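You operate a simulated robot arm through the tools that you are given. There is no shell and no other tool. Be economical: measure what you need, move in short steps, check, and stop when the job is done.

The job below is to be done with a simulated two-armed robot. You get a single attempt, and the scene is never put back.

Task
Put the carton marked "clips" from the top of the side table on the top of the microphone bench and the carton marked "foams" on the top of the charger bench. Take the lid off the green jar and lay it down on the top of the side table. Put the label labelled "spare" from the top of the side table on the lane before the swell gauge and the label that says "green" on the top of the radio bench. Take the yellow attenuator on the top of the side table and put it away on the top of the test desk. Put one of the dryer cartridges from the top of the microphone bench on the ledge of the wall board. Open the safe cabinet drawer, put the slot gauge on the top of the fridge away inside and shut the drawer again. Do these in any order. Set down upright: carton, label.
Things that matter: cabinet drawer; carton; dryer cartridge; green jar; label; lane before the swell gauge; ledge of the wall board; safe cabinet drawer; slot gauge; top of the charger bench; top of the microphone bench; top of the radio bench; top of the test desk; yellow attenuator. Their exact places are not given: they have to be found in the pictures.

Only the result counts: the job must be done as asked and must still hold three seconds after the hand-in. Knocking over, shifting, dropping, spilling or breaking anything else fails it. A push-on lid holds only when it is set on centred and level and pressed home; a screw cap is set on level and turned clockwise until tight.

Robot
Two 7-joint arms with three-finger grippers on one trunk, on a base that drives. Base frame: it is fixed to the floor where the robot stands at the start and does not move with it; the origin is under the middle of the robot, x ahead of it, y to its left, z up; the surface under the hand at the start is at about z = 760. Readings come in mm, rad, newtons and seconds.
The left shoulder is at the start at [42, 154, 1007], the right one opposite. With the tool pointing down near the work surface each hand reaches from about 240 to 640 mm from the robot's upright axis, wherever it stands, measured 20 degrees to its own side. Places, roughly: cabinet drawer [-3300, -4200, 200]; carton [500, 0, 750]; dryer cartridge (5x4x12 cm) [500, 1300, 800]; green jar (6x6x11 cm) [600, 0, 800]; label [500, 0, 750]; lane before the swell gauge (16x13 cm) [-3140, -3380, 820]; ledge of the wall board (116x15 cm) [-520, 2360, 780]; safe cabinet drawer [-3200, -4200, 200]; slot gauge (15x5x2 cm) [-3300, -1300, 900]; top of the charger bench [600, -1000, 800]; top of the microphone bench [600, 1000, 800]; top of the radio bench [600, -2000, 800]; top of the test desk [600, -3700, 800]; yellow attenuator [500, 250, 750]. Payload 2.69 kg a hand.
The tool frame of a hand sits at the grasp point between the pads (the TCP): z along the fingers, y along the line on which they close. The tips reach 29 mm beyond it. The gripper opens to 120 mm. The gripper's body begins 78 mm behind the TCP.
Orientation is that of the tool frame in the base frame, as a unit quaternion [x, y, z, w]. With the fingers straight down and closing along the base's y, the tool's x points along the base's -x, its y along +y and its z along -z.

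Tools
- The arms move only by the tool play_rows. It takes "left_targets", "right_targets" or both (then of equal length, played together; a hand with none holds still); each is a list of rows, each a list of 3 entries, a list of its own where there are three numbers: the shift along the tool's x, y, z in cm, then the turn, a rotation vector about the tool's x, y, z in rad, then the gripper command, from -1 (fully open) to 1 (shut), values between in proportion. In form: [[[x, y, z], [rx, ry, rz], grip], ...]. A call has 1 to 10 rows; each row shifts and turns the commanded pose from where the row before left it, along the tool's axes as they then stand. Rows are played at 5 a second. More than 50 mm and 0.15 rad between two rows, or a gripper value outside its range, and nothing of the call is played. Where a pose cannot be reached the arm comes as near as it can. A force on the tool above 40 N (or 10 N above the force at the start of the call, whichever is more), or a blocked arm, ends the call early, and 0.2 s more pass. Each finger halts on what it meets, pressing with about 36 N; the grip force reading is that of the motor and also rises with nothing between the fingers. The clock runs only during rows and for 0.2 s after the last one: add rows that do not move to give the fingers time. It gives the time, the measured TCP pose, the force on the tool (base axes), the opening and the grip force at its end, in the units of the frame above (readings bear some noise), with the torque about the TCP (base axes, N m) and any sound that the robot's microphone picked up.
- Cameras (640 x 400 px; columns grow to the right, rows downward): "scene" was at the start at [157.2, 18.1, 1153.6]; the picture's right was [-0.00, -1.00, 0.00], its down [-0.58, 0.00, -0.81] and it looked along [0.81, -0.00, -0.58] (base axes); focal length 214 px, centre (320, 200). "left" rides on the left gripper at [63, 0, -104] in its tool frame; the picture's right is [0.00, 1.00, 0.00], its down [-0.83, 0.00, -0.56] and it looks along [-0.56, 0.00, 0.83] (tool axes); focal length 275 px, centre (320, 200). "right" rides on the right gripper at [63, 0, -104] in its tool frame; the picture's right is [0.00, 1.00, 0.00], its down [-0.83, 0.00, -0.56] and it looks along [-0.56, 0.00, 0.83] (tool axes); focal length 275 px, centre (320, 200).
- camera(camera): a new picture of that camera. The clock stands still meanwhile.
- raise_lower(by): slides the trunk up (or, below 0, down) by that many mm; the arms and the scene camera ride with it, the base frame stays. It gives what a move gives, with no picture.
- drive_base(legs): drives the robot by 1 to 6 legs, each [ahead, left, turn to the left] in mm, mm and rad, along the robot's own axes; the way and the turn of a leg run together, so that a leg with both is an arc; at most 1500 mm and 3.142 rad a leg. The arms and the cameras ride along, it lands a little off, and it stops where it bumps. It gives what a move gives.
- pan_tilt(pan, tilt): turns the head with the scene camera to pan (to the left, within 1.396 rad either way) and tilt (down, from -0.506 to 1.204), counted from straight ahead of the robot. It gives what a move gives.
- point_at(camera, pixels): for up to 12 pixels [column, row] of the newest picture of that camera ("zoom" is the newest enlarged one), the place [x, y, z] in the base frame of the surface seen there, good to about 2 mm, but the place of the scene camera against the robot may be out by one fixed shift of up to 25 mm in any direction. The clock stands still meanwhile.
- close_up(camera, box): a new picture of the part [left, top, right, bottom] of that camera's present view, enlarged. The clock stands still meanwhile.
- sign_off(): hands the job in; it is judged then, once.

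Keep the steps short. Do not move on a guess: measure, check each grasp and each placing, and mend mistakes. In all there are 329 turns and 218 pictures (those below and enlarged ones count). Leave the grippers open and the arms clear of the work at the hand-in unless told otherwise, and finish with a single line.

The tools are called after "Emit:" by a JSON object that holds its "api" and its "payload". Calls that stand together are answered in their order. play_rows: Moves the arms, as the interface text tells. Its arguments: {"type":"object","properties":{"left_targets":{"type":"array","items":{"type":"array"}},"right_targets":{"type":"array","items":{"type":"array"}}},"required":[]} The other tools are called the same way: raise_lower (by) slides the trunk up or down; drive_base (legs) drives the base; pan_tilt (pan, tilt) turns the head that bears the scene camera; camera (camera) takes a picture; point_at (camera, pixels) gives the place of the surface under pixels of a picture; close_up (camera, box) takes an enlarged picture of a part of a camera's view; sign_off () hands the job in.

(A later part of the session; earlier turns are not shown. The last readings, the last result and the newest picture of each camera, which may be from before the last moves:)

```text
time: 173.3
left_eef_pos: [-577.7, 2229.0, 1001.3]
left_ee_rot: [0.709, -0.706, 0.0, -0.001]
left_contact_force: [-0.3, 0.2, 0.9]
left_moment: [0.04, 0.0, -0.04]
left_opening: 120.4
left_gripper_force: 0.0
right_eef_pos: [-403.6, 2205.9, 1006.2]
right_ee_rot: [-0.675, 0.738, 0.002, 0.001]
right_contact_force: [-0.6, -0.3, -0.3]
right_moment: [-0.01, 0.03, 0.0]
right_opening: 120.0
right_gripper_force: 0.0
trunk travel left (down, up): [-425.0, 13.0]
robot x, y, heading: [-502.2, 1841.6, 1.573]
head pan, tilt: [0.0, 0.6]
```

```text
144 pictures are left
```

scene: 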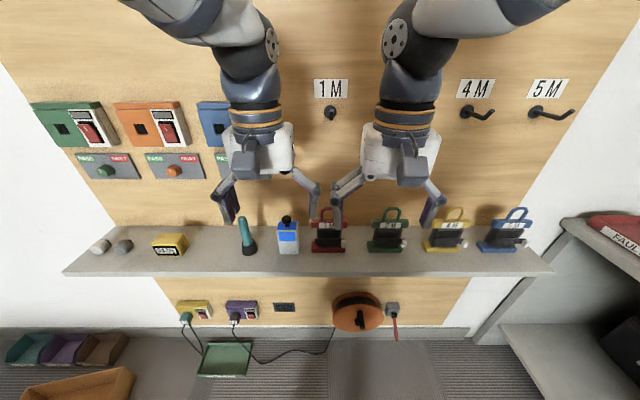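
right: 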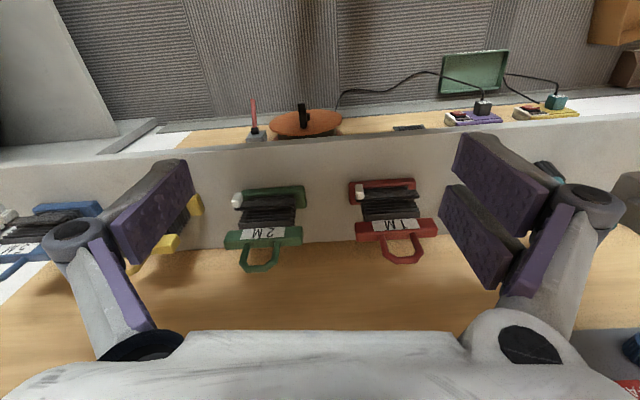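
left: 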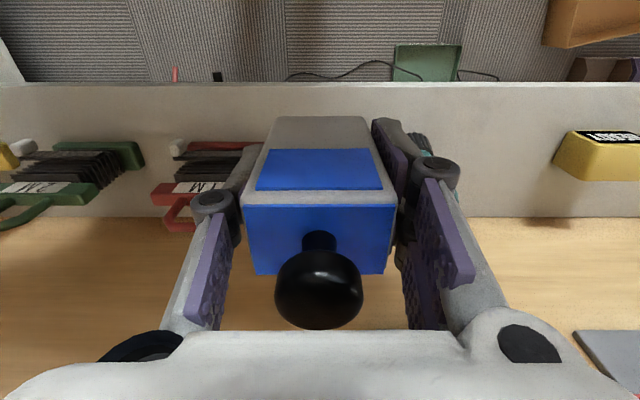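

Cartridge stands on the ledge. Return to the side table for the attenuator and the spare label.

Emit:
{"api": "drive_base", "payload": {"legs": [[-900, 0, 0], [0, 0, -1.571], [0, -570, 0], [500, 0, 0]]}}

Emit:
{"api": "camera", "payload": {"camera": "scene"}}

Emit:
{"api": "camera", "payload": {"camera": "right"}}

```text
time: 189.0
left_eef_pos: [327.7, 377.6, 1002.5]
left_ee_rot: [0.041, 0.999, -0.001, 0.0]
left_contact_force: [-0.1, 0.3, 0.4]
left_moment: [-0.02, 0.04, -0.01]
left_opening: 120.0
left_gripper_force: 0.1
right_eef_pos: [289.5, 206.8, 1004.3]
right_ee_rot: [0.087, 0.996, 0.0, 0.001]
right_contact_force: [0.1, -0.3, -0.6]
right_moment: [0.02, -0.02, -0.02]
right_opening: 119.8
right_gripper_force: 0.0
trunk travel left (down, up): [-425.0, 13.0]
robot x, y, heading: [-66.1, 330.9, -0.083]
head pan, tilt: [0.0, 0.6]
```

```text
143 pictures are left
```

scene: 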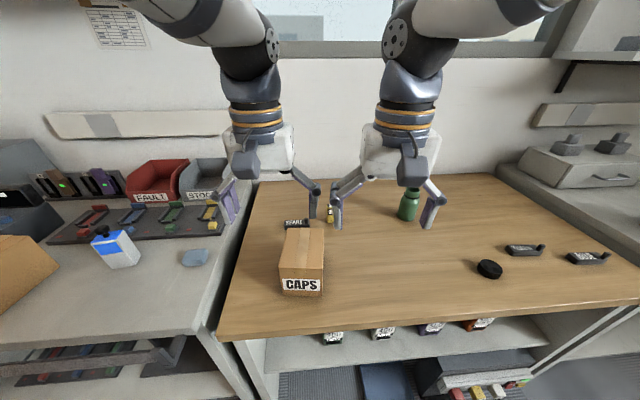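

```text
142 pictures are left
```

right: 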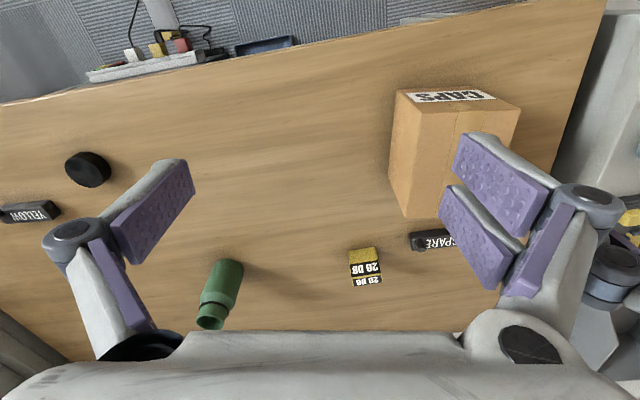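

Correct heading and come forward; then measure the attenuator.

Emit:
{"api": "drive_base", "payload": {"legs": [[0, 0, 0.083], [80, 0, 0]]}}

Emit:
{"api": "close_up", "payload": {"camera": "right", "box": [290, 180, 500, 320]}}

```text
time: 190.5
left_eef_pos: [401.0, 411.2, 1000.1]
left_ee_rot: [0.0, 1.0, 0.0, 0.0]
left_contact_force: [1.7, 0.2, -0.5]
left_moment: [0.01, 0.03, 0.02]
left_opening: 120.0
left_gripper_force: 0.0
right_eef_pos: [377.7, 235.5, 1004.9]
right_ee_rot: [0.045, 0.999, 0.0, 0.001]
right_contact_force: [1.3, -0.1, -0.2]
right_moment: [-0.02, 0.03, -0.01]
right_opening: 119.8
right_gripper_force: 0.0
trunk travel left (down, up): [-425.0, 13.0]
robot x, y, heading: [12.3, 330.5, 0.004]
head pan, tilt: [0.0, 0.6]
```

```text
2.86 times, centred on (395, 250) of right
```

zoom: 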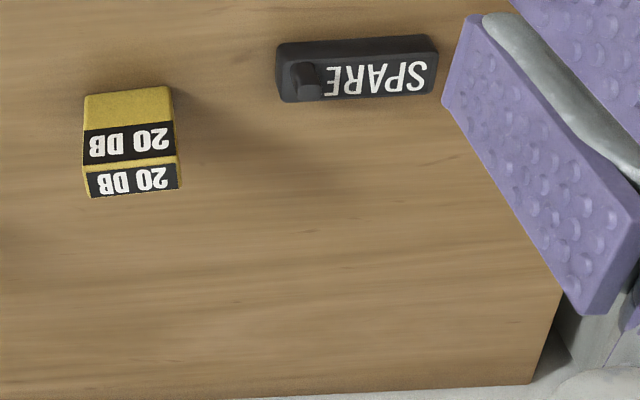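

Emit:
{"api": "point_at", "payload": {"camera": "zoom", "pixels": [[86, 100], [168, 92], [88, 164], [178, 156], [90, 190], [177, 184], [130, 130], [280, 45], [432, 38], [435, 90], [284, 98], [308, 75]]}}

```text
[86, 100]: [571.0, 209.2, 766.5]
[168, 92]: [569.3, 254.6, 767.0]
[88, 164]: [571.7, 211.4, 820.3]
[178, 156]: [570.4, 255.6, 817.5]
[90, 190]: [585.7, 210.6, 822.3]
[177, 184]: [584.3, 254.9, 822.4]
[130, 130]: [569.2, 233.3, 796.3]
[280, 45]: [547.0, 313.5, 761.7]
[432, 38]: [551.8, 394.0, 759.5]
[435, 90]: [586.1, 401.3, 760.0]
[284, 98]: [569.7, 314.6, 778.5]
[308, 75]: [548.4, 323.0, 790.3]
```

Attenuator: y 210–255, x from 570, top z 822. Bring the right hand over (580,233), then look.

Emit:
{"api": "play_rows", "payload": {"right_targets": [[[-4.02, 0.31, 0], [0, 0, 0], -1], [[-4.02, 0.31, 0], [0, 0, 0], -1], [[-4.02, 0.31, 0], [0, 0, 0], -1], [[-4.02, 0.31, 0], [0, 0, 0], -1], [[-4.02, 0.31, 0], [0, 0, -0.125], -0.5], [[0, 0, 3], [0, 0, 0], -0.4], [[0, 0, 3], [0, 0, 0], -0.4], [[0, 0, 0], [0, 0, 0], -0.4]]}}

Emit:
{"api": "camera", "payload": {"camera": "right"}}

```text
time: 192.3
left_eef_pos: [399.5, 408.7, 1001.2]
left_ee_rot: [-0.001, 1.0, -0.001, 0.0]
left_contact_force: [-0.3, 0.7, -0.2]
left_moment: [-0.01, -0.04, -0.01]
left_opening: 119.9
left_gripper_force: 0.1
right_eef_pos: [549.7, 228.4, 939.3]
right_ee_rot: [-0.017, 1.0, -0.001, 0.001]
right_contact_force: [0.1, 0.4, 0.2]
right_moment: [0.01, -0.01, -0.02]
right_opening: 84.1
right_gripper_force: 0.1
right hand out of reach, approached as far as the arm can: row 5
trunk travel left (down, up): [-425.0, 13.0]
robot x, y, heading: [13.0, 329.5, -0.001]
head pan, tilt: [0.0, 0.6]
```

```text
140 pictures are left
```

right: 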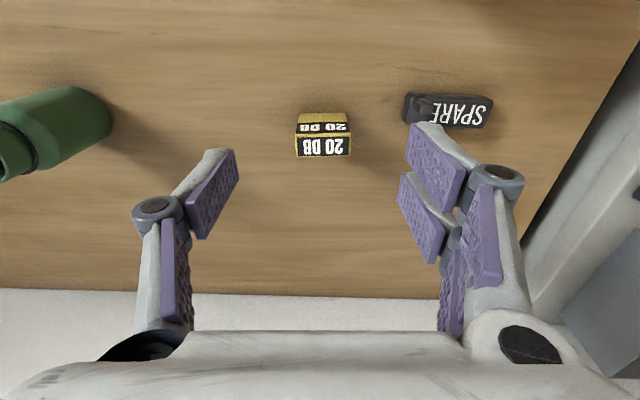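

Emit:
{"api": "point_at", "payload": {"camera": "right", "pixels": [[300, 138], [348, 134], [349, 152], [301, 154], [324, 146], [408, 97], [490, 100], [485, 124], [408, 120]]}}

```text
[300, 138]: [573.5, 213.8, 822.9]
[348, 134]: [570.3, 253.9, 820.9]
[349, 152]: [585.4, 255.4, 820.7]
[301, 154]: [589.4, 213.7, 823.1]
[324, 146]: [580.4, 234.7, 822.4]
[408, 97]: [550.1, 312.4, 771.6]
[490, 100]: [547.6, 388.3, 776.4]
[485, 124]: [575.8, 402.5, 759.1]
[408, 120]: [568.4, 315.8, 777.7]
```

Centre (580,234). Lower to 880, extend 30 mm, then check.

Emit:
{"api": "play_rows", "payload": {"right_targets": [[[0, 0, 3], [0, 0, 0], -0.3], [[0, 0, 2.5], [0, 0, 0], -0.3], [[-1.5, 0.3, 0], [0, 0, 0], -0.3], [[-1.5, 0.3, 0], [0, 0, 0], -0.3], [[0, 0, 0], [0, 0, 0], -0.3]]}}

```text
time: 193.5
left_eef_pos: [400.0, 410.4, 1001.7]
left_ee_rot: [0.0, 1.0, -0.001, -0.001]
left_contact_force: [-0.1, 0.3, -0.4]
left_moment: [0.02, 0.0, -0.03]
left_opening: 120.1
left_gripper_force: 0.1
right_eef_pos: [571.2, 232.9, 882.6]
right_ee_rot: [-0.017, 1.0, 0.0, 0.001]
right_contact_force: [-0.8, -0.3, -0.3]
right_moment: [-0.01, 0.02, 0.01]
right_opening: 78.0
right_gripper_force: 0.1
right hand out of reach, approached as far as the arm can: row 4
trunk travel left (down, up): [-425.0, 13.0]
robot x, y, heading: [10.5, 332.9, -0.005]
head pan, tilt: [0.0, 0.6]
```

Emit:
{"api": "play_rows", "payload": {"right_targets": [[[0, 0, 3], [0, 0, 0], -0.3], [[-0.4, 0, 3], [0, 0, 0], -0.3], [[-0.4, 0, 1.5], [0, 0, 0], -0.3], [[0, 0, 0.7], [0, 0, 0], -0.3], [[0, 0, 0], [0, 0, 0], -0.3]]}}

Emit:
{"api": "camera", "payload": {"camera": "right"}}

```text
time: 194.7
left_eef_pos: [399.6, 409.0, 1002.0]
left_ee_rot: [-0.001, 1.0, -0.001, 0.0]
left_contact_force: [0.1, -0.3, 0.8]
left_moment: [-0.01, -0.02, -0.05]
left_opening: 120.0
left_gripper_force: 0.1
right_eef_pos: [571.9, 232.7, 800.3]
right_ee_rot: [-0.018, 1.0, -0.001, 0.001]
right_contact_force: [0.4, 0.7, 0.7]
right_moment: [0.0, 0.0, 0.01]
right_opening: 78.0
right_gripper_force: 0.1
right hand out of reach, approached as far as the arm can: row 3
trunk travel left (down, up): [-425.0, 13.0]
robot x, y, heading: [10.6, 332.6, -0.005]
head pan, tilt: [0.0, 0.6]
```

```text
139 pictures are left
```

right: 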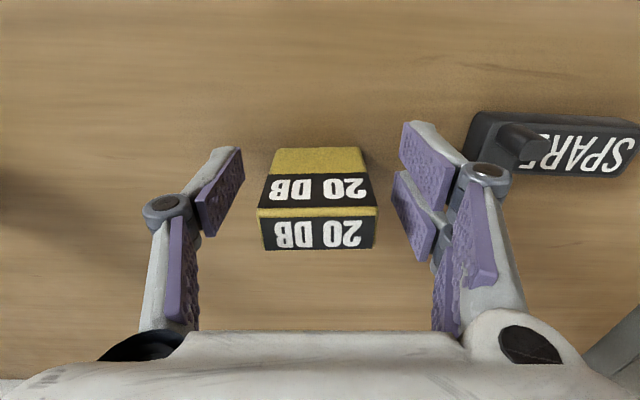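

Pads overlap only the front half; nudge the base forward 8 mm.

Emit:
{"api": "drive_base", "payload": {"legs": [[8, 0, 0]]}}

```text
time: 195.5
left_eef_pos: [408.0, 409.4, 1000.6]
left_ee_rot: [-0.001, 1.0, -0.001, 0.0]
left_contact_force: [0.6, 0.3, -0.2]
left_moment: [0.02, -0.01, -0.01]
left_opening: 120.2
left_gripper_force: 0.1
right_eef_pos: [579.0, 233.0, 801.3]
right_ee_rot: [-0.017, 1.0, 0.0, 0.0]
right_contact_force: [0.3, 0.5, 0.6]
right_moment: [0.02, 0.02, 0.0]
right_opening: 77.9
right_gripper_force: 0.1
trunk travel left (down, up): [-425.0, 13.0]
robot x, y, heading: [22.9, 333.0, 0.0]
head pan, tilt: [0.0, 0.6]
```

Centred now. Close and lift straight up.

Emit:
{"api": "play_rows", "payload": {"right_targets": [[[0, 0, 0], [0, 0, 0], 0.3], [[0, 0, 0], [0, 0, 0], 1], [[0, 0, 0], [0, 0, 0], 1], [[0, 0, 0], [0, 0, 0], 1], [[0, 0, -2], [0, 0, 0], 1], [[1, 0, -3], [0, 0, 0], 1], [[2, 0, -4], [0, 0, 0], 1], [[3, 0, -4], [0, 0, 0], 1], [[4, 0, -2], [0, 0, 0], 1], [[4, 0, 0], [0, 0, 0], 1]]}}

Emit:
{"api": "camera", "payload": {"camera": "scene"}}

```text
time: 197.7
left_eef_pos: [406.8, 408.9, 1002.1]
left_ee_rot: [0.0, 1.0, 0.0, 0.0]
left_contact_force: [-0.4, -0.2, 0.2]
left_moment: [0.03, -0.03, 0.01]
left_opening: 120.1
left_gripper_force: 0.1
right_eef_pos: [436.2, 230.7, 949.4]
right_ee_rot: [-0.017, 1.0, 0.0, 0.002]
right_contact_force: [-0.1, 0.3, -0.4]
right_moment: [0.01, -0.03, -0.03]
right_opening: 47.4
right_gripper_force: 36.2
trunk travel left (down, up): [-425.0, 13.0]
robot x, y, heading: [17.8, 333.5, -0.004]
head pan, tilt: [0.0, 0.6]
```

```text
138 pictures are left
```

scene: 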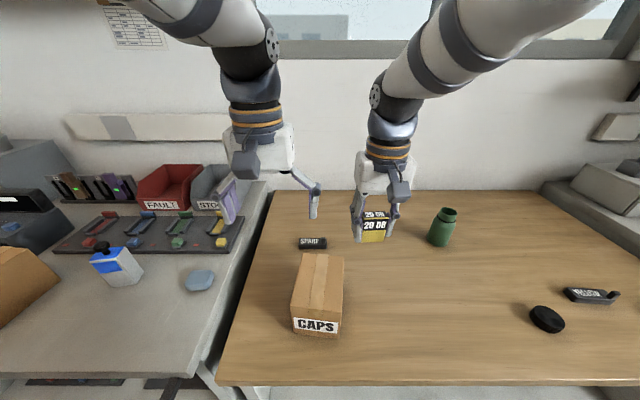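

Attenuator held. Drive right 130 and turn the left hand a quarter for the spare label.

Emit:
{"api": "drive_base", "payload": {"legs": [[0, -130, 0]]}}

Emit:
{"api": "play_rows", "payload": {"left_targets": [[[0, 0, 0], [0, 0, 0.15], -1], [[0, 0, 0], [0, 0, 0.15], -1], [[0, 0, 0], [0, 0, 0.15], -1], [[0, 0, 0], [0, 0, 0.15], -1], [[0, 0, 0], [0, 0, 0.15], -1], [[0, 0, 0], [0, 0, 0.15], -1], [[0, 0, 0], [0, 0, 0.15], -1], [[0, 0, 0], [0, 0, 0.15], -1], [[0, 0, 0], [0, 0, 0.15], -1], [[0, 0, 0], [0, 0, 0.15], -1]]}}

Emit:
{"api": "camera", "payload": {"camera": "left"}}

```text
time: 199.3
left_eef_pos: [406.6, 280.6, 1001.0]
left_ee_rot: [-0.003, 1.0, -0.001, 0.001]
left_contact_force: [0.1, 0.3, 0.1]
left_moment: [-0.01, 0.01, 0.02]
left_opening: 120.1
left_gripper_force: 0.0
right_eef_pos: [436.9, 101.1, 948.5]
right_ee_rot: [-0.019, 1.0, 0.0, 0.001]
right_contact_force: [0.3, -0.4, -0.6]
right_moment: [0.04, -0.01, 0.01]
right_opening: 47.2
right_gripper_force: 36.3
trunk travel left (down, up): [-425.0, 13.0]
robot x, y, heading: [16.1, 201.9, 0.003]
head pan, tilt: [0.0, 0.6]
```

```text
time: 201.5
left_eef_pos: [407.5, 282.1, 1001.5]
left_ee_rot: [0.68, 0.733, -0.001, 0.0]
left_contact_force: [-0.3, 0.2, 0.4]
left_moment: [0.0, 0.0, -0.02]
left_opening: 119.8
left_gripper_force: 0.0
right_eef_pos: [437.5, 101.7, 948.0]
right_ee_rot: [-0.019, 1.0, 0.0, 0.002]
right_contact_force: [0.1, 0.0, -1.2]
right_moment: [0.02, 0.02, 0.0]
right_opening: 47.0
right_gripper_force: 35.5
trunk travel left (down, up): [-425.0, 13.0]
robot x, y, heading: [16.3, 198.1, -0.0]
head pan, tilt: [0.0, 0.6]
```

```text
137 pictures are left
```

left: 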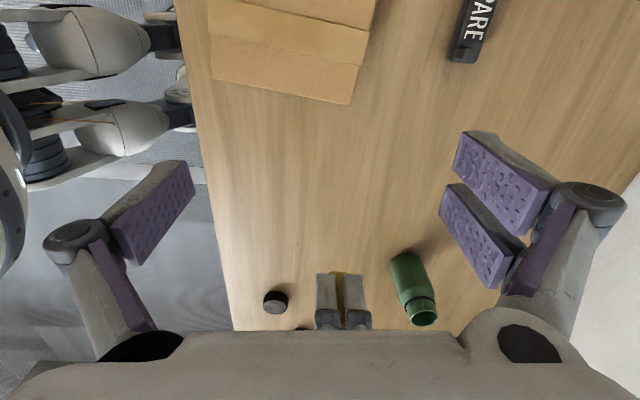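

Emit:
{"api": "play_rows", "payload": {"left_targets": [[[1.46, 3.88, 0], [0, 0, 0], -1], [[1.46, 3.88, 0], [0, 0, 0], -1], [[1.46, 3.88, 0], [0, 0, 0], -1], [[1.46, 3.88, 0], [0, 0, 0.04], -0.3], [[0, 0, 4], [0, 0, 0], -0.1], [[0, 0, 4], [0, 0, 0], 0], [[0, 0, 0], [0, 0, 0], 0]]}}

Emit:
{"api": "camera", "payload": {"camera": "left"}}

```text
time: 203.1
left_eef_pos: [558.8, 352.2, 921.1]
left_ee_rot: [0.694, 0.72, -0.001, 0.001]
left_contact_force: [0.0, -0.1, 0.4]
left_moment: [-0.01, -0.04, 0.0]
left_opening: 59.9
left_gripper_force: 0.0
right_eef_pos: [437.3, 101.6, 950.5]
right_ee_rot: [-0.02, 1.0, 0.0, 0.002]
right_contact_force: [-0.5, 0.6, -2.1]
right_moment: [0.02, -0.05, 0.0]
right_opening: 47.5
right_gripper_force: 35.8
trunk travel left (down, up): [-425.0, 13.0]
robot x, y, heading: [17.3, 202.9, 0.007]
head pan, tilt: [0.0, 0.6]
```

```text
136 pictures are left
```

left: 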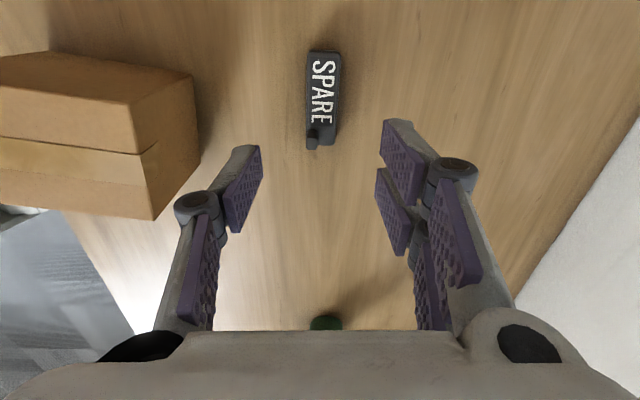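

Emit:
{"api": "point_at", "payload": {"camera": "left", "pixels": [[310, 52], [340, 54], [310, 125], [337, 125], [323, 90], [312, 135], [185, 80], [197, 155]]}}

```text
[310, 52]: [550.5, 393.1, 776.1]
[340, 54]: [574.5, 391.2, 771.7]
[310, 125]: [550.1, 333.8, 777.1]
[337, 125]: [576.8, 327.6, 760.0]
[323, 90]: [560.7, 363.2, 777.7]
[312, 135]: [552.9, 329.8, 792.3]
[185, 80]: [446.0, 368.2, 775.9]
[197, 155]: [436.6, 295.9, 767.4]
```

Label centre (561,358). Adjust, descend to 794, close, lift.

Emit:
{"api": "play_rows", "payload": {"left_targets": [[[0.9, 0.25, 0], [0, 0, 0], 0], [[0, 0, 4], [0, 0, 0], 0], [[0, 0, 4], [0, 0, 0], 0], [[0, 0, 3], [0, 0, 0], 0], [[0, 0, 1.7], [0, 0, 0], 0], [[0, 0, 0], [0, 0, 0], 0], [[0, 0, 0], [0, 0, 0], 1], [[0, 0, 0], [0, 0, 0], 1], [[0, 0, 0], [0, 0, 0], 1]]}}

Emit:
{"api": "play_rows", "payload": {"left_targets": [[[0, 0, -1], [0, 0, 0], 1], [[0, 0, -3], [0, 0, 0], 1], [[0, 0, -4], [0, 0, 0], 1], [[0, 0, -4], [0, 0, 0], 1], [[0, -2, -4], [0, 0, 0], 1], [[0, -4, -2], [0, 0, 0], 1], [[0, -4, 0], [0, 0, 0], 1], [[0, -4, 0], [0, 0, 0], 1]]}}

Emit:
{"api": "camera", "payload": {"camera": "scene"}}

```text
time: 205.1
left_eef_pos: [563.3, 360.9, 796.7]
left_ee_rot: [0.694, 0.72, 0.0, 0.001]
left_contact_force: [0.8, -0.6, 0.5]
left_moment: [-0.01, 0.0, 0.04]
left_opening: 27.3
left_gripper_force: 35.8
right_eef_pos: [437.4, 101.8, 948.6]
right_ee_rot: [-0.019, 1.0, -0.001, 0.001]
right_contact_force: [0.0, 0.5, -0.3]
right_moment: [0.0, -0.04, 0.03]
right_opening: 47.2
right_gripper_force: 35.9
trunk travel left (down, up): [-425.0, 13.0]
robot x, y, heading: [22.0, 199.4, 0.005]
head pan, tilt: [0.0, 0.6]
```

```text
time: 206.9
left_eef_pos: [418.5, 356.0, 975.5]
left_ee_rot: [0.694, 0.72, 0.0, 0.001]
left_contact_force: [-0.2, -0.4, 0.2]
left_moment: [0.0, -0.04, 0.03]
left_opening: 27.1
left_gripper_force: 36.1
right_eef_pos: [436.7, 102.3, 949.3]
right_ee_rot: [-0.02, 1.0, -0.001, 0.002]
right_contact_force: [0.0, 0.5, -0.6]
right_moment: [0.02, 0.02, 0.02]
right_opening: 47.5
right_gripper_force: 35.9
trunk travel left (down, up): [-425.0, 13.0]
robot x, y, heading: [19.7, 201.9, 0.006]
head pan, tilt: [0.0, 0.6]
```

```text
135 pictures are left
```

scene: 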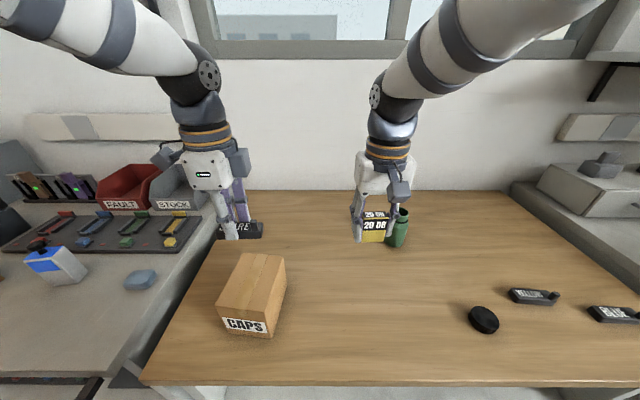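

Both held. Back off and drive along the benches to the right toward the test desk, looking on the way.

Emit:
{"api": "drive_base", "payload": {"legs": [[-320, 0, 0], [0, -1400, 0], [0, -1000, 0]]}}

Emit:
{"api": "pan_tilt", "payload": {"pan": -1.1, "tilt": 0.35}}

Emit:
{"api": "camera", "payload": {"camera": "scene"}}

```text
time: 227.3
left_eef_pos: [158.9, -2046.7, 973.6]
left_ee_rot: [0.682, 0.731, 0.0, 0.0]
left_contact_force: [1.0, 0.1, -1.5]
left_moment: [0.0, 0.03, -0.03]
left_opening: 26.8
left_gripper_force: 35.8
right_eef_pos: [183.6, -2303.0, 949.0]
right_ee_rot: [-0.035, 0.999, -0.001, 0.001]
right_contact_force: [0.3, 0.9, -0.5]
right_moment: [0.03, -0.03, 0.01]
right_opening: 47.1
right_gripper_force: 35.9
trunk travel left (down, up): [-425.0, 13.0]
robot x, y, heading: [-231.7, -2216.1, 0.029]
head pan, tilt: [0.0, 0.6]
```

```text
time: 228.6
left_eef_pos: [159.4, -2048.0, 973.1]
left_ee_rot: [0.682, 0.731, -0.002, 0.0]
left_contact_force: [-0.4, 0.1, -0.2]
left_moment: [0.0, -0.03, 0.02]
left_opening: 27.2
left_gripper_force: 36.3
right_eef_pos: [183.8, -2301.8, 949.0]
right_ee_rot: [-0.036, 0.999, -0.001, 0.001]
right_contact_force: [-0.1, -0.7, -0.5]
right_moment: [0.0, 0.0, 0.03]
right_opening: 47.1
right_gripper_force: 36.0
trunk travel left (down, up): [-425.0, 13.0]
robot x, y, heading: [-237.3, -2212.3, 0.032]
head pan, tilt: [-1.1, 0.351]
```

```text
134 pictures are left
```

scene: 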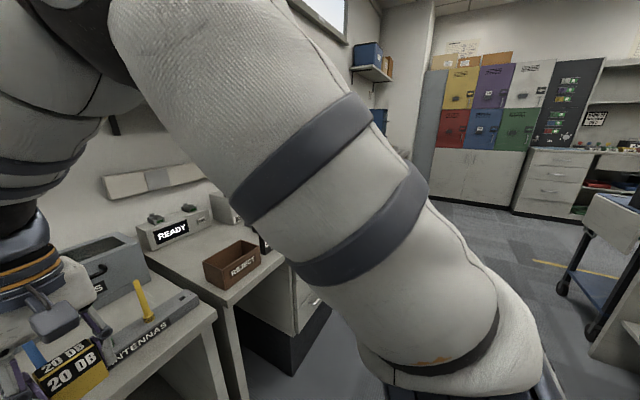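

Way is free along the benches. Continue right.

Emit:
{"api": "drive_base", "payload": {"legs": [[0, 0, -0.03], [0, -1100, 0]]}}

Emit:
{"api": "pan_tilt", "payload": {"pan": -0.3, "tilt": 0.5}}

Emit:
{"api": "camera", "payload": {"camera": "scene"}}

```text
time: 237.7
left_eef_pos: [170.8, -3162.7, 974.5]
left_ee_rot: [0.691, 0.723, -0.001, 0.0]
left_contact_force: [0.2, 0.2, 0.0]
left_moment: [0.01, 0.0, 0.02]
left_opening: 27.0
left_gripper_force: 36.3
right_eef_pos: [190.7, -3416.0, 949.1]
right_ee_rot: [-0.022, 1.0, -0.001, 0.0]
right_contact_force: [0.7, 0.1, -1.0]
right_moment: [-0.03, -0.02, 0.02]
right_opening: 47.1
right_gripper_force: 36.2
trunk travel left (down, up): [-425.0, 13.0]
robot x, y, heading: [-226.7, -3318.9, 0.01]
head pan, tilt: [-1.1, 0.351]
```

```text
time: 238.9
left_eef_pos: [170.9, -3162.6, 973.4]
left_ee_rot: [0.692, 0.722, 0.0, 0.0]
left_contact_force: [-0.3, 0.4, 0.0]
left_moment: [0.0, -0.01, 0.01]
left_opening: 26.9
left_gripper_force: 36.0
right_eef_pos: [191.1, -3417.2, 948.7]
right_ee_rot: [-0.022, 1.0, -0.001, 0.001]
right_contact_force: [1.1, 0.3, -1.3]
right_moment: [-0.02, -0.01, -0.01]
right_opening: 47.2
right_gripper_force: 36.0
trunk travel left (down, up): [-425.0, 13.0]
robot x, y, heading: [-228.4, -3322.6, 0.007]
head pan, tilt: [-0.3, 0.499]
```

```text
133 pictures are left
```

scene: 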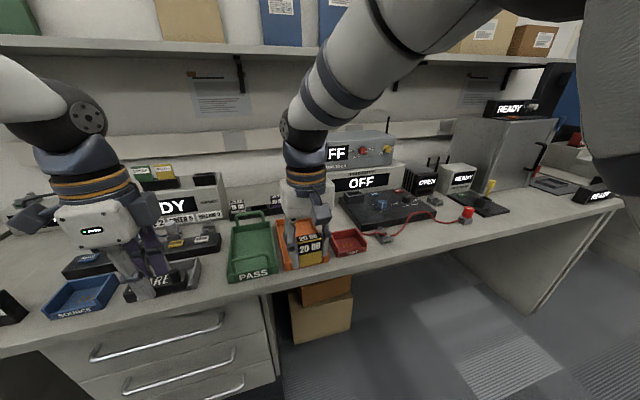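

Test desk in view with many trays. Measure free places at its front edge.

Emit:
{"api": "point_at", "payload": {"camera": "scene", "pixels": [[400, 252], [420, 245], [445, 232], [440, 218], [480, 235], [345, 262], [385, 237], [468, 213], [520, 215], [560, 205]]}}

Emit:
{"api": "close_up", "payload": {"camera": "scene", "box": [220, 140, 620, 320]}}

```text
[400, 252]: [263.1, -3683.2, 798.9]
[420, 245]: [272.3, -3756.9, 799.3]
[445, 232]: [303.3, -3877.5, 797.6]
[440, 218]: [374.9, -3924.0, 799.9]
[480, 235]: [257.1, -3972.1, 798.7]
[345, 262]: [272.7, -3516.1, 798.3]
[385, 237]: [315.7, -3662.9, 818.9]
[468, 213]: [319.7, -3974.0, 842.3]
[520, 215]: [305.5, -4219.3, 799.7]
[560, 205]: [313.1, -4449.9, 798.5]
```

```text
1.60 times, centred on (420, 230) of scene
```

zoom: 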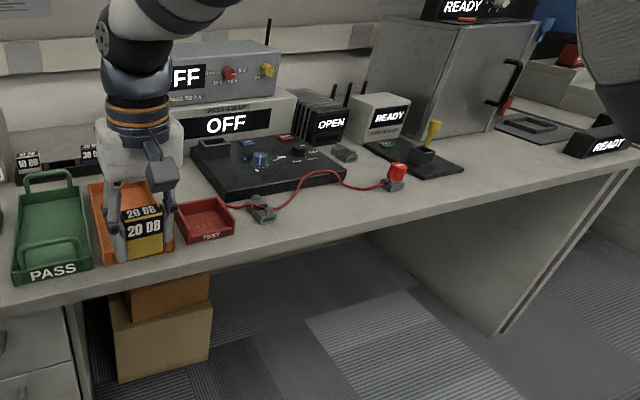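

Free area right of the red button, about (320,-4200). Drive right 780 and look.

Emit:
{"api": "drive_base", "payload": {"legs": [[0, -780, -0.008]]}}

Emit:
{"api": "pan_tilt", "payload": {"pan": -0.2, "tilt": 0.6}}

Emit:
{"api": "camera", "payload": {"camera": "scene"}}

```text
time: 245.3
left_eef_pos: [174.7, -3948.7, 974.6]
left_ee_rot: [0.697, 0.718, 0.0, 0.0]
left_contact_force: [-0.2, 0.2, -0.4]
left_moment: [0.0, 0.02, -0.02]
left_opening: 26.8
left_gripper_force: 35.7
right_eef_pos: [190.8, -4202.5, 948.5]
right_ee_rot: [-0.016, 1.0, 0.0, 0.0]
right_contact_force: [-0.5, -0.7, -1.3]
right_moment: [-0.02, -0.02, 0.05]
right_opening: 47.5
right_gripper_force: 36.2
trunk travel left (down, up): [-425.0, 13.0]
robot x, y, heading: [-225.0, -4101.4, -0.005]
head pan, tilt: [-0.3, 0.499]
```

```text
time: 245.9
left_eef_pos: [173.5, -3948.0, 974.3]
left_ee_rot: [0.696, 0.718, 0.0, 0.001]
left_contact_force: [0.1, -0.1, 0.0]
left_moment: [-0.02, 0.01, -0.02]
left_opening: 27.0
left_gripper_force: 36.3
right_eef_pos: [190.3, -4203.6, 949.3]
right_ee_rot: [-0.016, 1.0, -0.001, 0.001]
right_contact_force: [0.1, -0.3, -1.0]
right_moment: [0.06, 0.0, 0.01]
right_opening: 47.3
right_gripper_force: 35.7
trunk travel left (down, up): [-425.0, 13.0]
robot x, y, heading: [-225.8, -4101.3, -0.002]
head pan, tilt: [-0.201, 0.6]
```

```text
131 pictures are left
```

scene: 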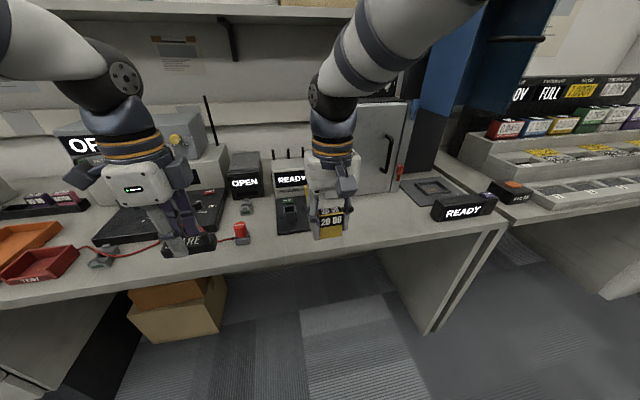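

Emit:
{"api": "point_at", "payload": {"camera": "scene", "pixels": [[370, 235], [380, 215], [410, 215], [435, 212], [310, 225], [308, 200], [360, 255], [395, 195]]}}

```text
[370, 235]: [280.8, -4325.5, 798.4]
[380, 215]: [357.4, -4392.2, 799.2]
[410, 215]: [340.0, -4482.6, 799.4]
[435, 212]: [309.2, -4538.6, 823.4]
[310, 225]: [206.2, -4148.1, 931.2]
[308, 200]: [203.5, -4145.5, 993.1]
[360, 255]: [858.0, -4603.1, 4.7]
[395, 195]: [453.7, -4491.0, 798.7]
```

Aim at (340,-4360): drive right 157, forward 70, then extend 80 and lower (attenuator bottom = TCP−41).

Emit:
{"api": "drive_base", "payload": {"legs": [[0, -157, 0], [70, 0, 0]]}}

Emit:
{"api": "play_rows", "payload": {"right_targets": [[[-4, 0, 0], [0, 0, 0], 1], [[-4, 0, 0], [0, 0, 0], 1], [[0, 0, 3], [0, 0, 0], 1], [[0, 0, 3], [0, 0, 0], 1], [[0, 0, 2], [0, 0, 0], 1], [[0, 0, 0], [0, 0, 0], 1]]}}

Emit:
{"api": "camera", "payload": {"camera": "right"}}

Emit:
{"api": "camera", "payload": {"camera": "scene"}}

```text
time: 248.4
left_eef_pos: [242.5, -4112.7, 973.4]
left_ee_rot: [0.697, 0.717, -0.001, 0.001]
left_contact_force: [0.1, -0.7, -1.5]
left_moment: [0.04, 0.06, 0.01]
left_opening: 27.0
left_gripper_force: 35.9
right_eef_pos: [259.0, -4368.1, 948.5]
right_ee_rot: [-0.016, 1.0, 0.0, 0.001]
right_contact_force: [1.1, -0.2, -0.8]
right_moment: [-0.02, 0.03, 0.03]
right_opening: 47.4
right_gripper_force: 35.8
trunk travel left (down, up): [-425.0, 13.0]
robot x, y, heading: [-158.5, -4264.3, -0.004]
head pan, tilt: [-0.201, 0.6]
```

```text
time: 249.8
left_eef_pos: [241.5, -4110.9, 973.5]
left_ee_rot: [0.696, 0.718, 0.0, 0.0]
left_contact_force: [-0.1, -0.4, -0.3]
left_moment: [0.0, 0.0, -0.02]
left_opening: 26.9
left_gripper_force: 35.8
right_eef_pos: [339.4, -4362.6, 871.3]
right_ee_rot: [-0.016, 1.0, 0.0, 0.002]
right_contact_force: [-0.4, -0.1, -0.9]
right_moment: [-0.01, 0.02, 0.04]
right_opening: 46.9
right_gripper_force: 35.8
trunk travel left (down, up): [-425.0, 13.0]
robot x, y, heading: [-161.2, -4265.7, -0.011]
head pan, tilt: [-0.201, 0.6]
```

```text
130 pictures are left
```

right: 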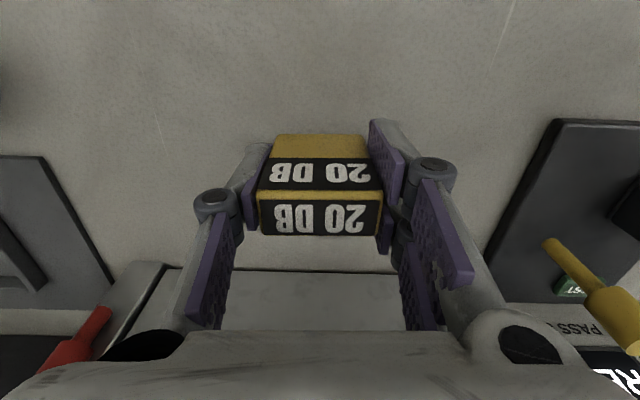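

```text
129 pictures are left
```

scene: 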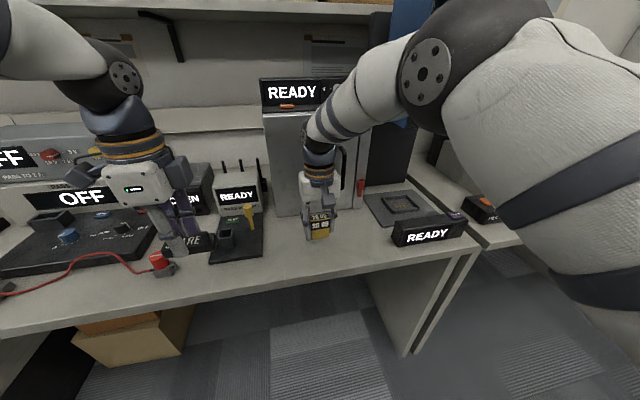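

Clear on both sides. Lower to contact (~840), release to 78 mm, rise.

Emit:
{"api": "play_rows", "payload": {"right_targets": [[[0, 0, 1.5], [0, 0, 0], 1], [[0, 0, 1.2], [0, 0, 0], 1], [[0, 0, 0.3], [0, 0, 0], 1], [[0, 0, 0.2], [0, 0, 0], 1], [[0, 0, 0.1], [0, 0, 0], 1], [[0, 0, 0], [0, 0, 0], 1]]}}

```text
time: 251.2
left_eef_pos: [240.4, -4112.0, 976.0]
left_ee_rot: [0.697, 0.717, 0.0, 0.002]
left_contact_force: [0.9, -0.2, 0.5]
left_moment: [-0.02, 0.01, -0.01]
left_opening: 27.1
left_gripper_force: 35.7
right_eef_pos: [337.8, -4364.1, 839.7]
right_ee_rot: [-0.016, 1.0, -0.001, 0.006]
right_contact_force: [2.3, 3.2, 32.1]
right_moment: [0.13, 0.07, 0.0]
right_opening: 47.3
right_gripper_force: 36.0
trunk travel left (down, up): [-425.0, 13.0]
robot x, y, heading: [-156.2, -4261.9, -0.007]
head pan, tilt: [-0.201, 0.6]
```

Emit:
{"api": "play_rows", "payload": {"right_targets": [[[0, 0, -0.2], [0, 0, 0], 1], [[0, 0, 0], [0, 0, 0], 0], [[0, 0, 0], [0, 0, 0], -0.2], [[0, 0, -2], [0, 0, 0], -0.2], [[0, 0, -4], [0, 0, 0], -0.2], [[0, 0, -4], [0, 0, 0], -0.2], [[0, 0, -4], [0, 0, 0], -0.2], [[4, 0, -2], [0, 0, 0], -1], [[4, 0, 0], [0, 0, 0], -1]]}}

Emit:
{"api": "camera", "payload": {"camera": "scene"}}

```text
time: 253.2
left_eef_pos: [242.3, -4112.0, 974.1]
left_ee_rot: [0.697, 0.717, -0.001, 0.0]
left_contact_force: [0.1, 0.5, 0.2]
left_moment: [-0.02, 0.02, -0.03]
left_opening: 27.0
left_gripper_force: 36.2
right_eef_pos: [256.6, -4365.7, 996.4]
right_ee_rot: [-0.015, 1.0, -0.001, 0.001]
right_contact_force: [-0.3, 0.1, -0.4]
right_moment: [0.0, 0.0, 0.0]
right_opening: 119.9
right_gripper_force: 0.1
trunk travel left (down, up): [-425.0, 13.0]
robot x, y, heading: [-161.2, -4264.2, -0.005]
head pan, tilt: [-0.201, 0.6]
```

```text
128 pictures are left
```

scene: 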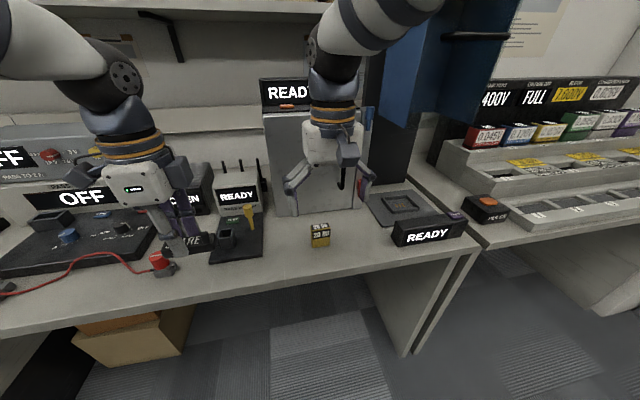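

Attenuator is placed. Now find the way to the swell gauge lane at (-3140,-3380). Back off, turn around and look.

Emit:
{"api": "drive_base", "payload": {"legs": [[-350, 0, 0], [0, 0, 3.1]]}}

Emit:
{"api": "pan_tilt", "payload": {"pan": 0, "tilt": 0.25}}

Emit:
{"api": "camera", "payload": {"camera": "scene"}}

```text
time: 262.7
left_eef_pos: [-932.7, -4385.3, 973.4]
left_ee_rot: [-0.69, 0.724, 0.0, 0.0]
left_contact_force: [-0.9, 0.2, -0.6]
left_moment: [0.03, 0.02, 0.03]
left_opening: 26.9
left_gripper_force: 36.2
right_eef_pos: [-926.8, -4129.4, 995.5]
right_ee_rot: [1.0, -0.024, -0.001, -0.001]
right_contact_force: [0.7, -0.5, -0.2]
right_moment: [-0.01, 0.02, 0.01]
right_opening: 119.8
right_gripper_force: 0.0
trunk travel left (down, up): [-425.0, 13.0]
robot x, y, heading: [-518.2, -4264.6, 3.055]
head pan, tilt: [-0.201, 0.6]
```

```text
time: 263.5
left_eef_pos: [-932.0, -4384.7, 974.4]
left_ee_rot: [-0.689, 0.725, 0.0, 0.001]
left_contact_force: [-0.5, -0.5, -1.0]
left_moment: [0.01, 0.0, 0.0]
left_opening: 26.9
left_gripper_force: 35.5
right_eef_pos: [-927.1, -4129.7, 996.7]
right_ee_rot: [1.0, -0.024, -0.001, -0.001]
right_contact_force: [-0.5, -0.6, 0.0]
right_moment: [-0.02, 0.01, -0.01]
right_opening: 119.7
right_gripper_force: 0.1
trunk travel left (down, up): [-425.0, 13.0]
robot x, y, heading: [-521.0, -4263.2, 3.057]
head pan, tilt: [0.0, 0.25]
```

```text
127 pictures are left
```

scene: 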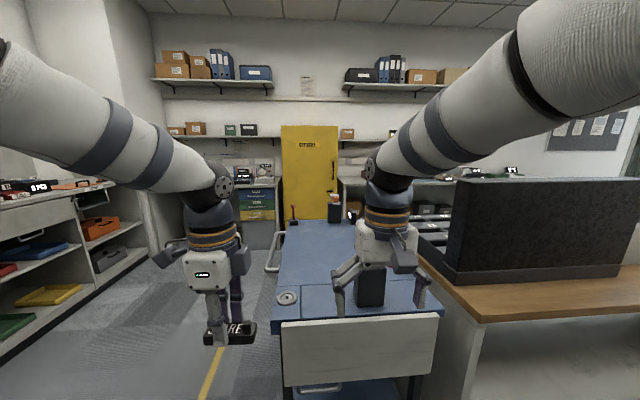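

Emit:
{"api": "point_at", "payload": {"camera": "scene", "pixels": [[310, 200], [260, 205], [257, 185], [300, 330], [340, 250], [480, 300], [455, 320], [215, 370], [120, 275], [245, 240], [360, 205], [505, 175]]}}

Emit:
{"api": "close_up", "payload": {"camera": "scene", "box": [150, 110, 480, 290]}}

```text
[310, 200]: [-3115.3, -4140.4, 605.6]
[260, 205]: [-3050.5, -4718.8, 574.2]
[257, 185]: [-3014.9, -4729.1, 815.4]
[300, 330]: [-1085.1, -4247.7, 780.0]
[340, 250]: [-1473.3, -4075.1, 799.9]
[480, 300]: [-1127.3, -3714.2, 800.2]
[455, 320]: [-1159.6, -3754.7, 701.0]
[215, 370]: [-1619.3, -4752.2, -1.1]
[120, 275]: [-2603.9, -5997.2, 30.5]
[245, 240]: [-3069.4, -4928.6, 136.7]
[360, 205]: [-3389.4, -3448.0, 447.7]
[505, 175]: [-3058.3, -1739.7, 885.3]
```

```text
1.94 times, centred on (315, 200) of scene
```

zoom: 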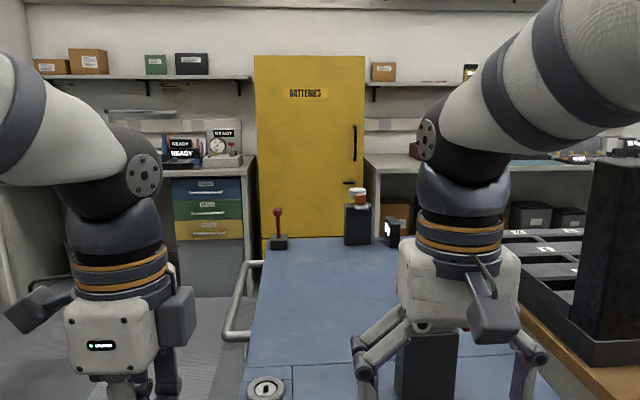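

Yellow "BATTERIES" cabinet at x≈-3115 is the safe cabinet. Measure how far the trolley and the island reach.

Emit:
{"api": "point_at", "payload": {"camera": "zoom", "pixels": [[268, 248], [345, 237], [278, 232], [355, 205], [392, 240], [240, 290], [560, 300], [520, 250], [580, 250], [575, 172], [400, 165], [235, 330]]}}

```text
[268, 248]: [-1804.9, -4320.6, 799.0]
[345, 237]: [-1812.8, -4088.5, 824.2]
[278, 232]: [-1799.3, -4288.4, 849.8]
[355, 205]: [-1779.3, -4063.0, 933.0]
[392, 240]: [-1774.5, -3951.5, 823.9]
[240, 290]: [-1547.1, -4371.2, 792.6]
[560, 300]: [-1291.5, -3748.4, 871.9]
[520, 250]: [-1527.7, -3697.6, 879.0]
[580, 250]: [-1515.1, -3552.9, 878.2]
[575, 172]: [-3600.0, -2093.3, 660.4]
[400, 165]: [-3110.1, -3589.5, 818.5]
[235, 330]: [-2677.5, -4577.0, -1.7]
```

Trolley spans x −1080…−1810, y −4390…−3900. Go round its left side: y≈−4800, then on to x≈−2330, and look right.

Emit:
{"api": "drive_base", "payload": {"legs": [[0, 0, 0.085], [0, 540, 0], [1300, 0, 0], [510, 0, 0]]}}

Emit:
{"api": "pan_tilt", "payload": {"pan": -0.7, "tilt": 0.4}}

Emit:
{"api": "camera", "payload": {"camera": "scene"}}

```text
time: 277.5
left_eef_pos: [-2735.7, -4979.0, 973.6]
left_ee_rot: [0.723, -0.691, -0.001, 0.0]
left_contact_force: [0.2, -0.2, -0.6]
left_moment: [0.02, 0.0, 0.01]
left_opening: 27.1
left_gripper_force: 35.9
right_eef_pos: [-2753.7, -4725.7, 995.3]
right_ee_rot: [1.0, 0.022, -0.001, -0.001]
right_contact_force: [0.4, 0.4, 1.2]
right_moment: [-0.01, 0.0, -0.02]
right_opening: 120.1
right_gripper_force: 0.0
trunk travel left (down, up): [-425.0, 13.0]
robot x, y, heading: [-2337.1, -4818.6, -3.132]
head pan, tilt: [0.0, 0.25]
```

```text
time: 278.5
left_eef_pos: [-2734.1, -4979.2, 974.6]
left_ee_rot: [0.723, -0.691, -0.001, -0.001]
left_contact_force: [-0.3, 0.8, 0.3]
left_moment: [-0.06, 0.01, -0.03]
left_opening: 26.9
left_gripper_force: 35.8
right_eef_pos: [-2754.2, -4724.2, 995.8]
right_ee_rot: [1.0, 0.023, -0.001, -0.001]
right_contact_force: [0.6, -0.5, -0.1]
right_moment: [-0.01, 0.0, -0.03]
right_opening: 119.8
right_gripper_force: 0.0
trunk travel left (down, up): [-425.0, 13.0]
robot x, y, heading: [-2334.4, -4823.6, -3.131]
head pan, tilt: [-0.7, 0.4]
```

```text
125 pictures are left
```

scene: 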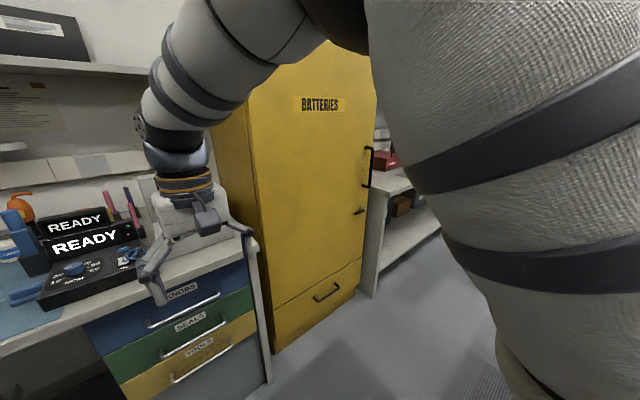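

The yellow cabinet has a low drawer with a bar handle. Move right ~1420 to the lane first.

Emit:
{"api": "drive_base", "payload": {"legs": [[0, -700, 0], [0, -700, 0]]}}

Emit:
{"api": "pan_tilt", "payload": {"pan": 0, "tilt": 0.5}}

Emit:
{"api": "camera", "payload": {"camera": "scene"}}

```text
time: 289.7
left_eef_pos: [-2748.3, -3584.0, 973.2]
left_ee_rot: [0.719, -0.695, 0.0, 0.0]
left_contact_force: [0.4, -0.5, -0.1]
left_moment: [-0.01, 0.0, -0.01]
left_opening: 26.9
left_gripper_force: 35.7
right_eef_pos: [-2765.0, -3329.9, 995.3]
right_ee_rot: [1.0, 0.019, -0.001, -0.001]
right_contact_force: [0.3, 0.4, 0.6]
right_moment: [0.02, -0.01, -0.01]
right_opening: 120.0
right_gripper_force: 0.2
trunk travel left (down, up): [-425.0, 13.0]
robot x, y, heading: [-2345.3, -3429.7, 3.139]
head pan, tilt: [-0.7, 0.4]
```

```text
time: 290.8
left_eef_pos: [-2750.7, -3584.7, 973.4]
left_ee_rot: [0.719, -0.695, -0.001, 0.0]
left_contact_force: [-0.4, -0.1, -0.1]
left_moment: [0.01, 0.02, -0.04]
left_opening: 26.9
left_gripper_force: 36.5
right_eef_pos: [-2766.4, -3330.8, 995.9]
right_ee_rot: [1.0, 0.018, 0.0, -0.001]
right_contact_force: [-0.5, -0.4, -0.1]
right_moment: [0.01, 0.01, -0.03]
right_opening: 120.1
right_gripper_force: 0.1
trunk travel left (down, up): [-425.0, 13.0]
robot x, y, heading: [-2348.7, -3430.6, 3.143]
head pan, tilt: [0.0, 0.499]
```

```text
124 pictures are left
```

scene: 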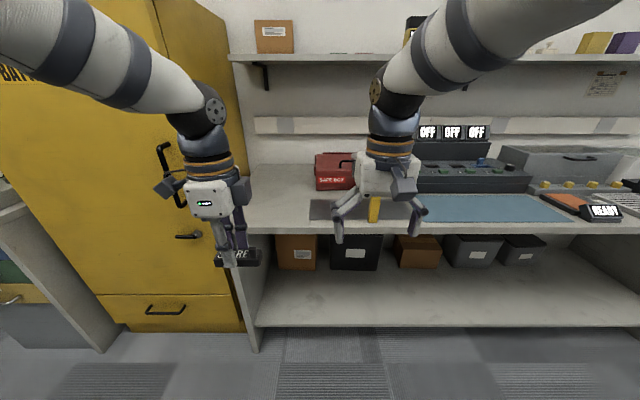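

Emit:
{"api": "close_up", "payload": {"camera": "scene", "box": [240, 130, 480, 260]}}

Emit:
{"api": "camera", "payload": {"camera": "right"}}

```text
2.67 times, centred on (360, 195) of scene
```

zoom: 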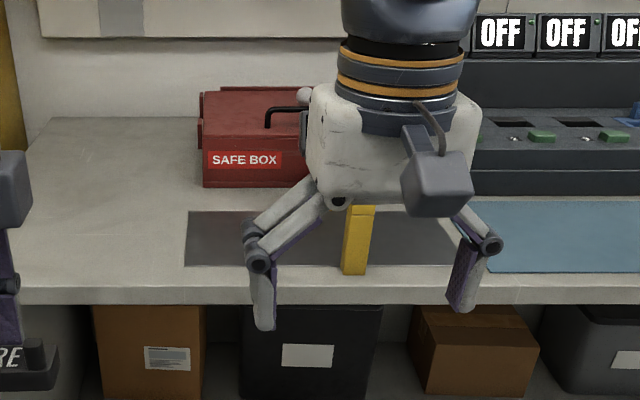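

```text
122 pictures are left
```

right: 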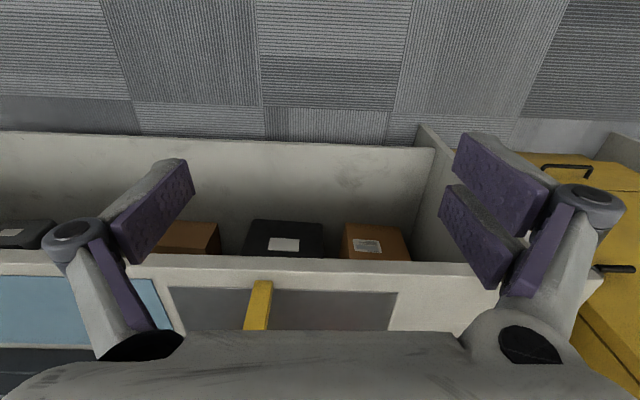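

Right hand hides the gauge; move it up and to the right.

Emit:
{"api": "play_rows", "payload": {"right_targets": [[[2, -4, 0], [0, 0, 0], -1], [[2, -4, 0], [0, 0, 0], -1], [[0, -4, 0], [0, 0, 0], -1], [[0, -4, 0], [0, 0, 0], -1], [[0, -4, 0], [0, 0, 0], -1]]}}

Emit:
{"api": "close_up", "payload": {"camera": "scene", "box": [240, 120, 480, 260]}}

```text
time: 292.0
left_eef_pos: [-2750.1, -3584.2, 974.9]
left_ee_rot: [0.719, -0.695, 0.0, 0.0]
left_contact_force: [0.0, 0.5, 0.0]
left_moment: [-0.01, 0.0, -0.02]
left_opening: 27.0
left_gripper_force: 35.5
right_eef_pos: [-2728.8, -3128.4, 995.9]
right_ee_rot: [1.0, 0.017, -0.001, -0.001]
right_contact_force: [-0.9, -0.4, 0.1]
right_moment: [0.02, 0.0, -0.01]
right_opening: 120.0
right_gripper_force: 0.0
trunk travel left (down, up): [-425.0, 13.0]
robot x, y, heading: [-2347.7, -3430.0, 3.143]
head pan, tilt: [0.0, 0.499]
```

```text
2.67 times, centred on (360, 190) of scene
```

zoom: 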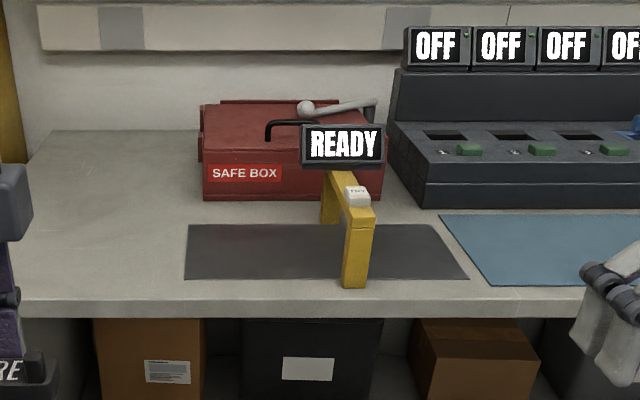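

Emit:
{"api": "point_at", "payload": {"camera": "zoom", "pixels": [[190, 275], [190, 228], [335, 275], [322, 228], [375, 275], [462, 275], [432, 228], [355, 280], [330, 215], [265, 250], [408, 250], [355, 220]]}}

```text
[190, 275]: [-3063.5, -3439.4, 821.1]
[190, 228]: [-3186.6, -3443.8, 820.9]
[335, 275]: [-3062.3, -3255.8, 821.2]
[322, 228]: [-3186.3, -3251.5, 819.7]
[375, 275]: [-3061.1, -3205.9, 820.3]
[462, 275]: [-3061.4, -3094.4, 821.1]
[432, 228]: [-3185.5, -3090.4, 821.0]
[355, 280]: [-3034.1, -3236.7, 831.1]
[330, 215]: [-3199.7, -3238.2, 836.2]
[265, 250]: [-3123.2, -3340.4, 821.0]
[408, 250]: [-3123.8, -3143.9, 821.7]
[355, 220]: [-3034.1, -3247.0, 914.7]
```

Mat: x −3063…−3187, y −3440…−3090, z 821; gate at y≈−3240. The lane is the left half (centre ≈(−3125,−3355)). Drive right 229, forward 265, then check with the left camera.

Emit:
{"api": "drive_base", "payload": {"legs": [[0, -229, 0], [265, 0, 0]]}}

Emit:
{"api": "camera", "payload": {"camera": "left"}}

Emit:
{"api": "camera", "payload": {"camera": "scene"}}

```text
time: 295.8
left_eef_pos: [-3014.9, -3358.5, 973.4]
left_ee_rot: [0.72, -0.694, 0.0, -0.001]
left_contact_force: [-0.8, -0.6, 0.8]
left_moment: [-0.03, 0.0, -0.01]
left_opening: 27.0
left_gripper_force: 35.5
right_eef_pos: [-2995.8, -2904.0, 995.3]
right_ee_rot: [1.0, 0.019, -0.001, 0.0]
right_contact_force: [-0.6, 0.0, -0.7]
right_moment: [0.0, 0.0, 0.01]
right_opening: 119.9
right_gripper_force: 0.0
trunk travel left (down, up): [-425.0, 13.0]
robot x, y, heading: [-2616.7, -3206.2, -3.136]
head pan, tilt: [0.0, 0.499]
```

```text
120 pictures are left
```

left: 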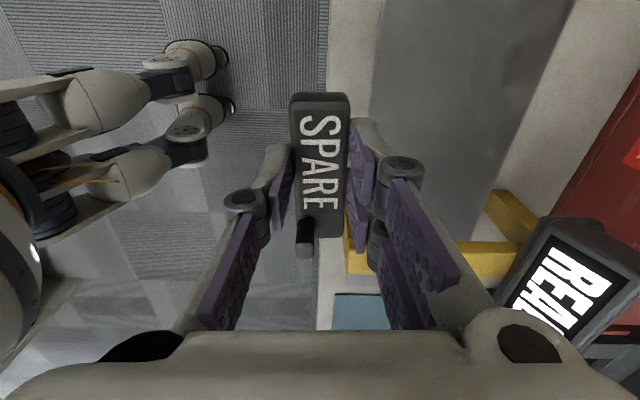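

```text
119 pictures are left
```

scene: 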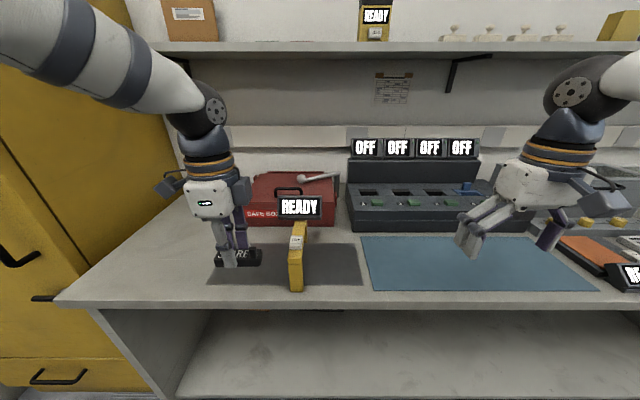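

Emit:
{"api": "point_at", "payload": {"camera": "left", "pixels": [[545, 222], [510, 300], [620, 260], [500, 195], [475, 250], [365, 245], [376, 130], [382, 10], [545, 60], [470, 200], [360, 300]]}}

```text
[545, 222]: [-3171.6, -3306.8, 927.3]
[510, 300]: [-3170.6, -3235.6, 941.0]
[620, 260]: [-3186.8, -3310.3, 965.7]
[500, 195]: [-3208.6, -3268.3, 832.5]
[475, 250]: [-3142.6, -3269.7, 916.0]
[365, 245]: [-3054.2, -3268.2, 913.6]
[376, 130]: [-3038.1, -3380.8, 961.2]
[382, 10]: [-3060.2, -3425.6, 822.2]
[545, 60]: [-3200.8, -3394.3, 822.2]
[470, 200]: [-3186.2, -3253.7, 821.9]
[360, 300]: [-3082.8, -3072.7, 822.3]
```

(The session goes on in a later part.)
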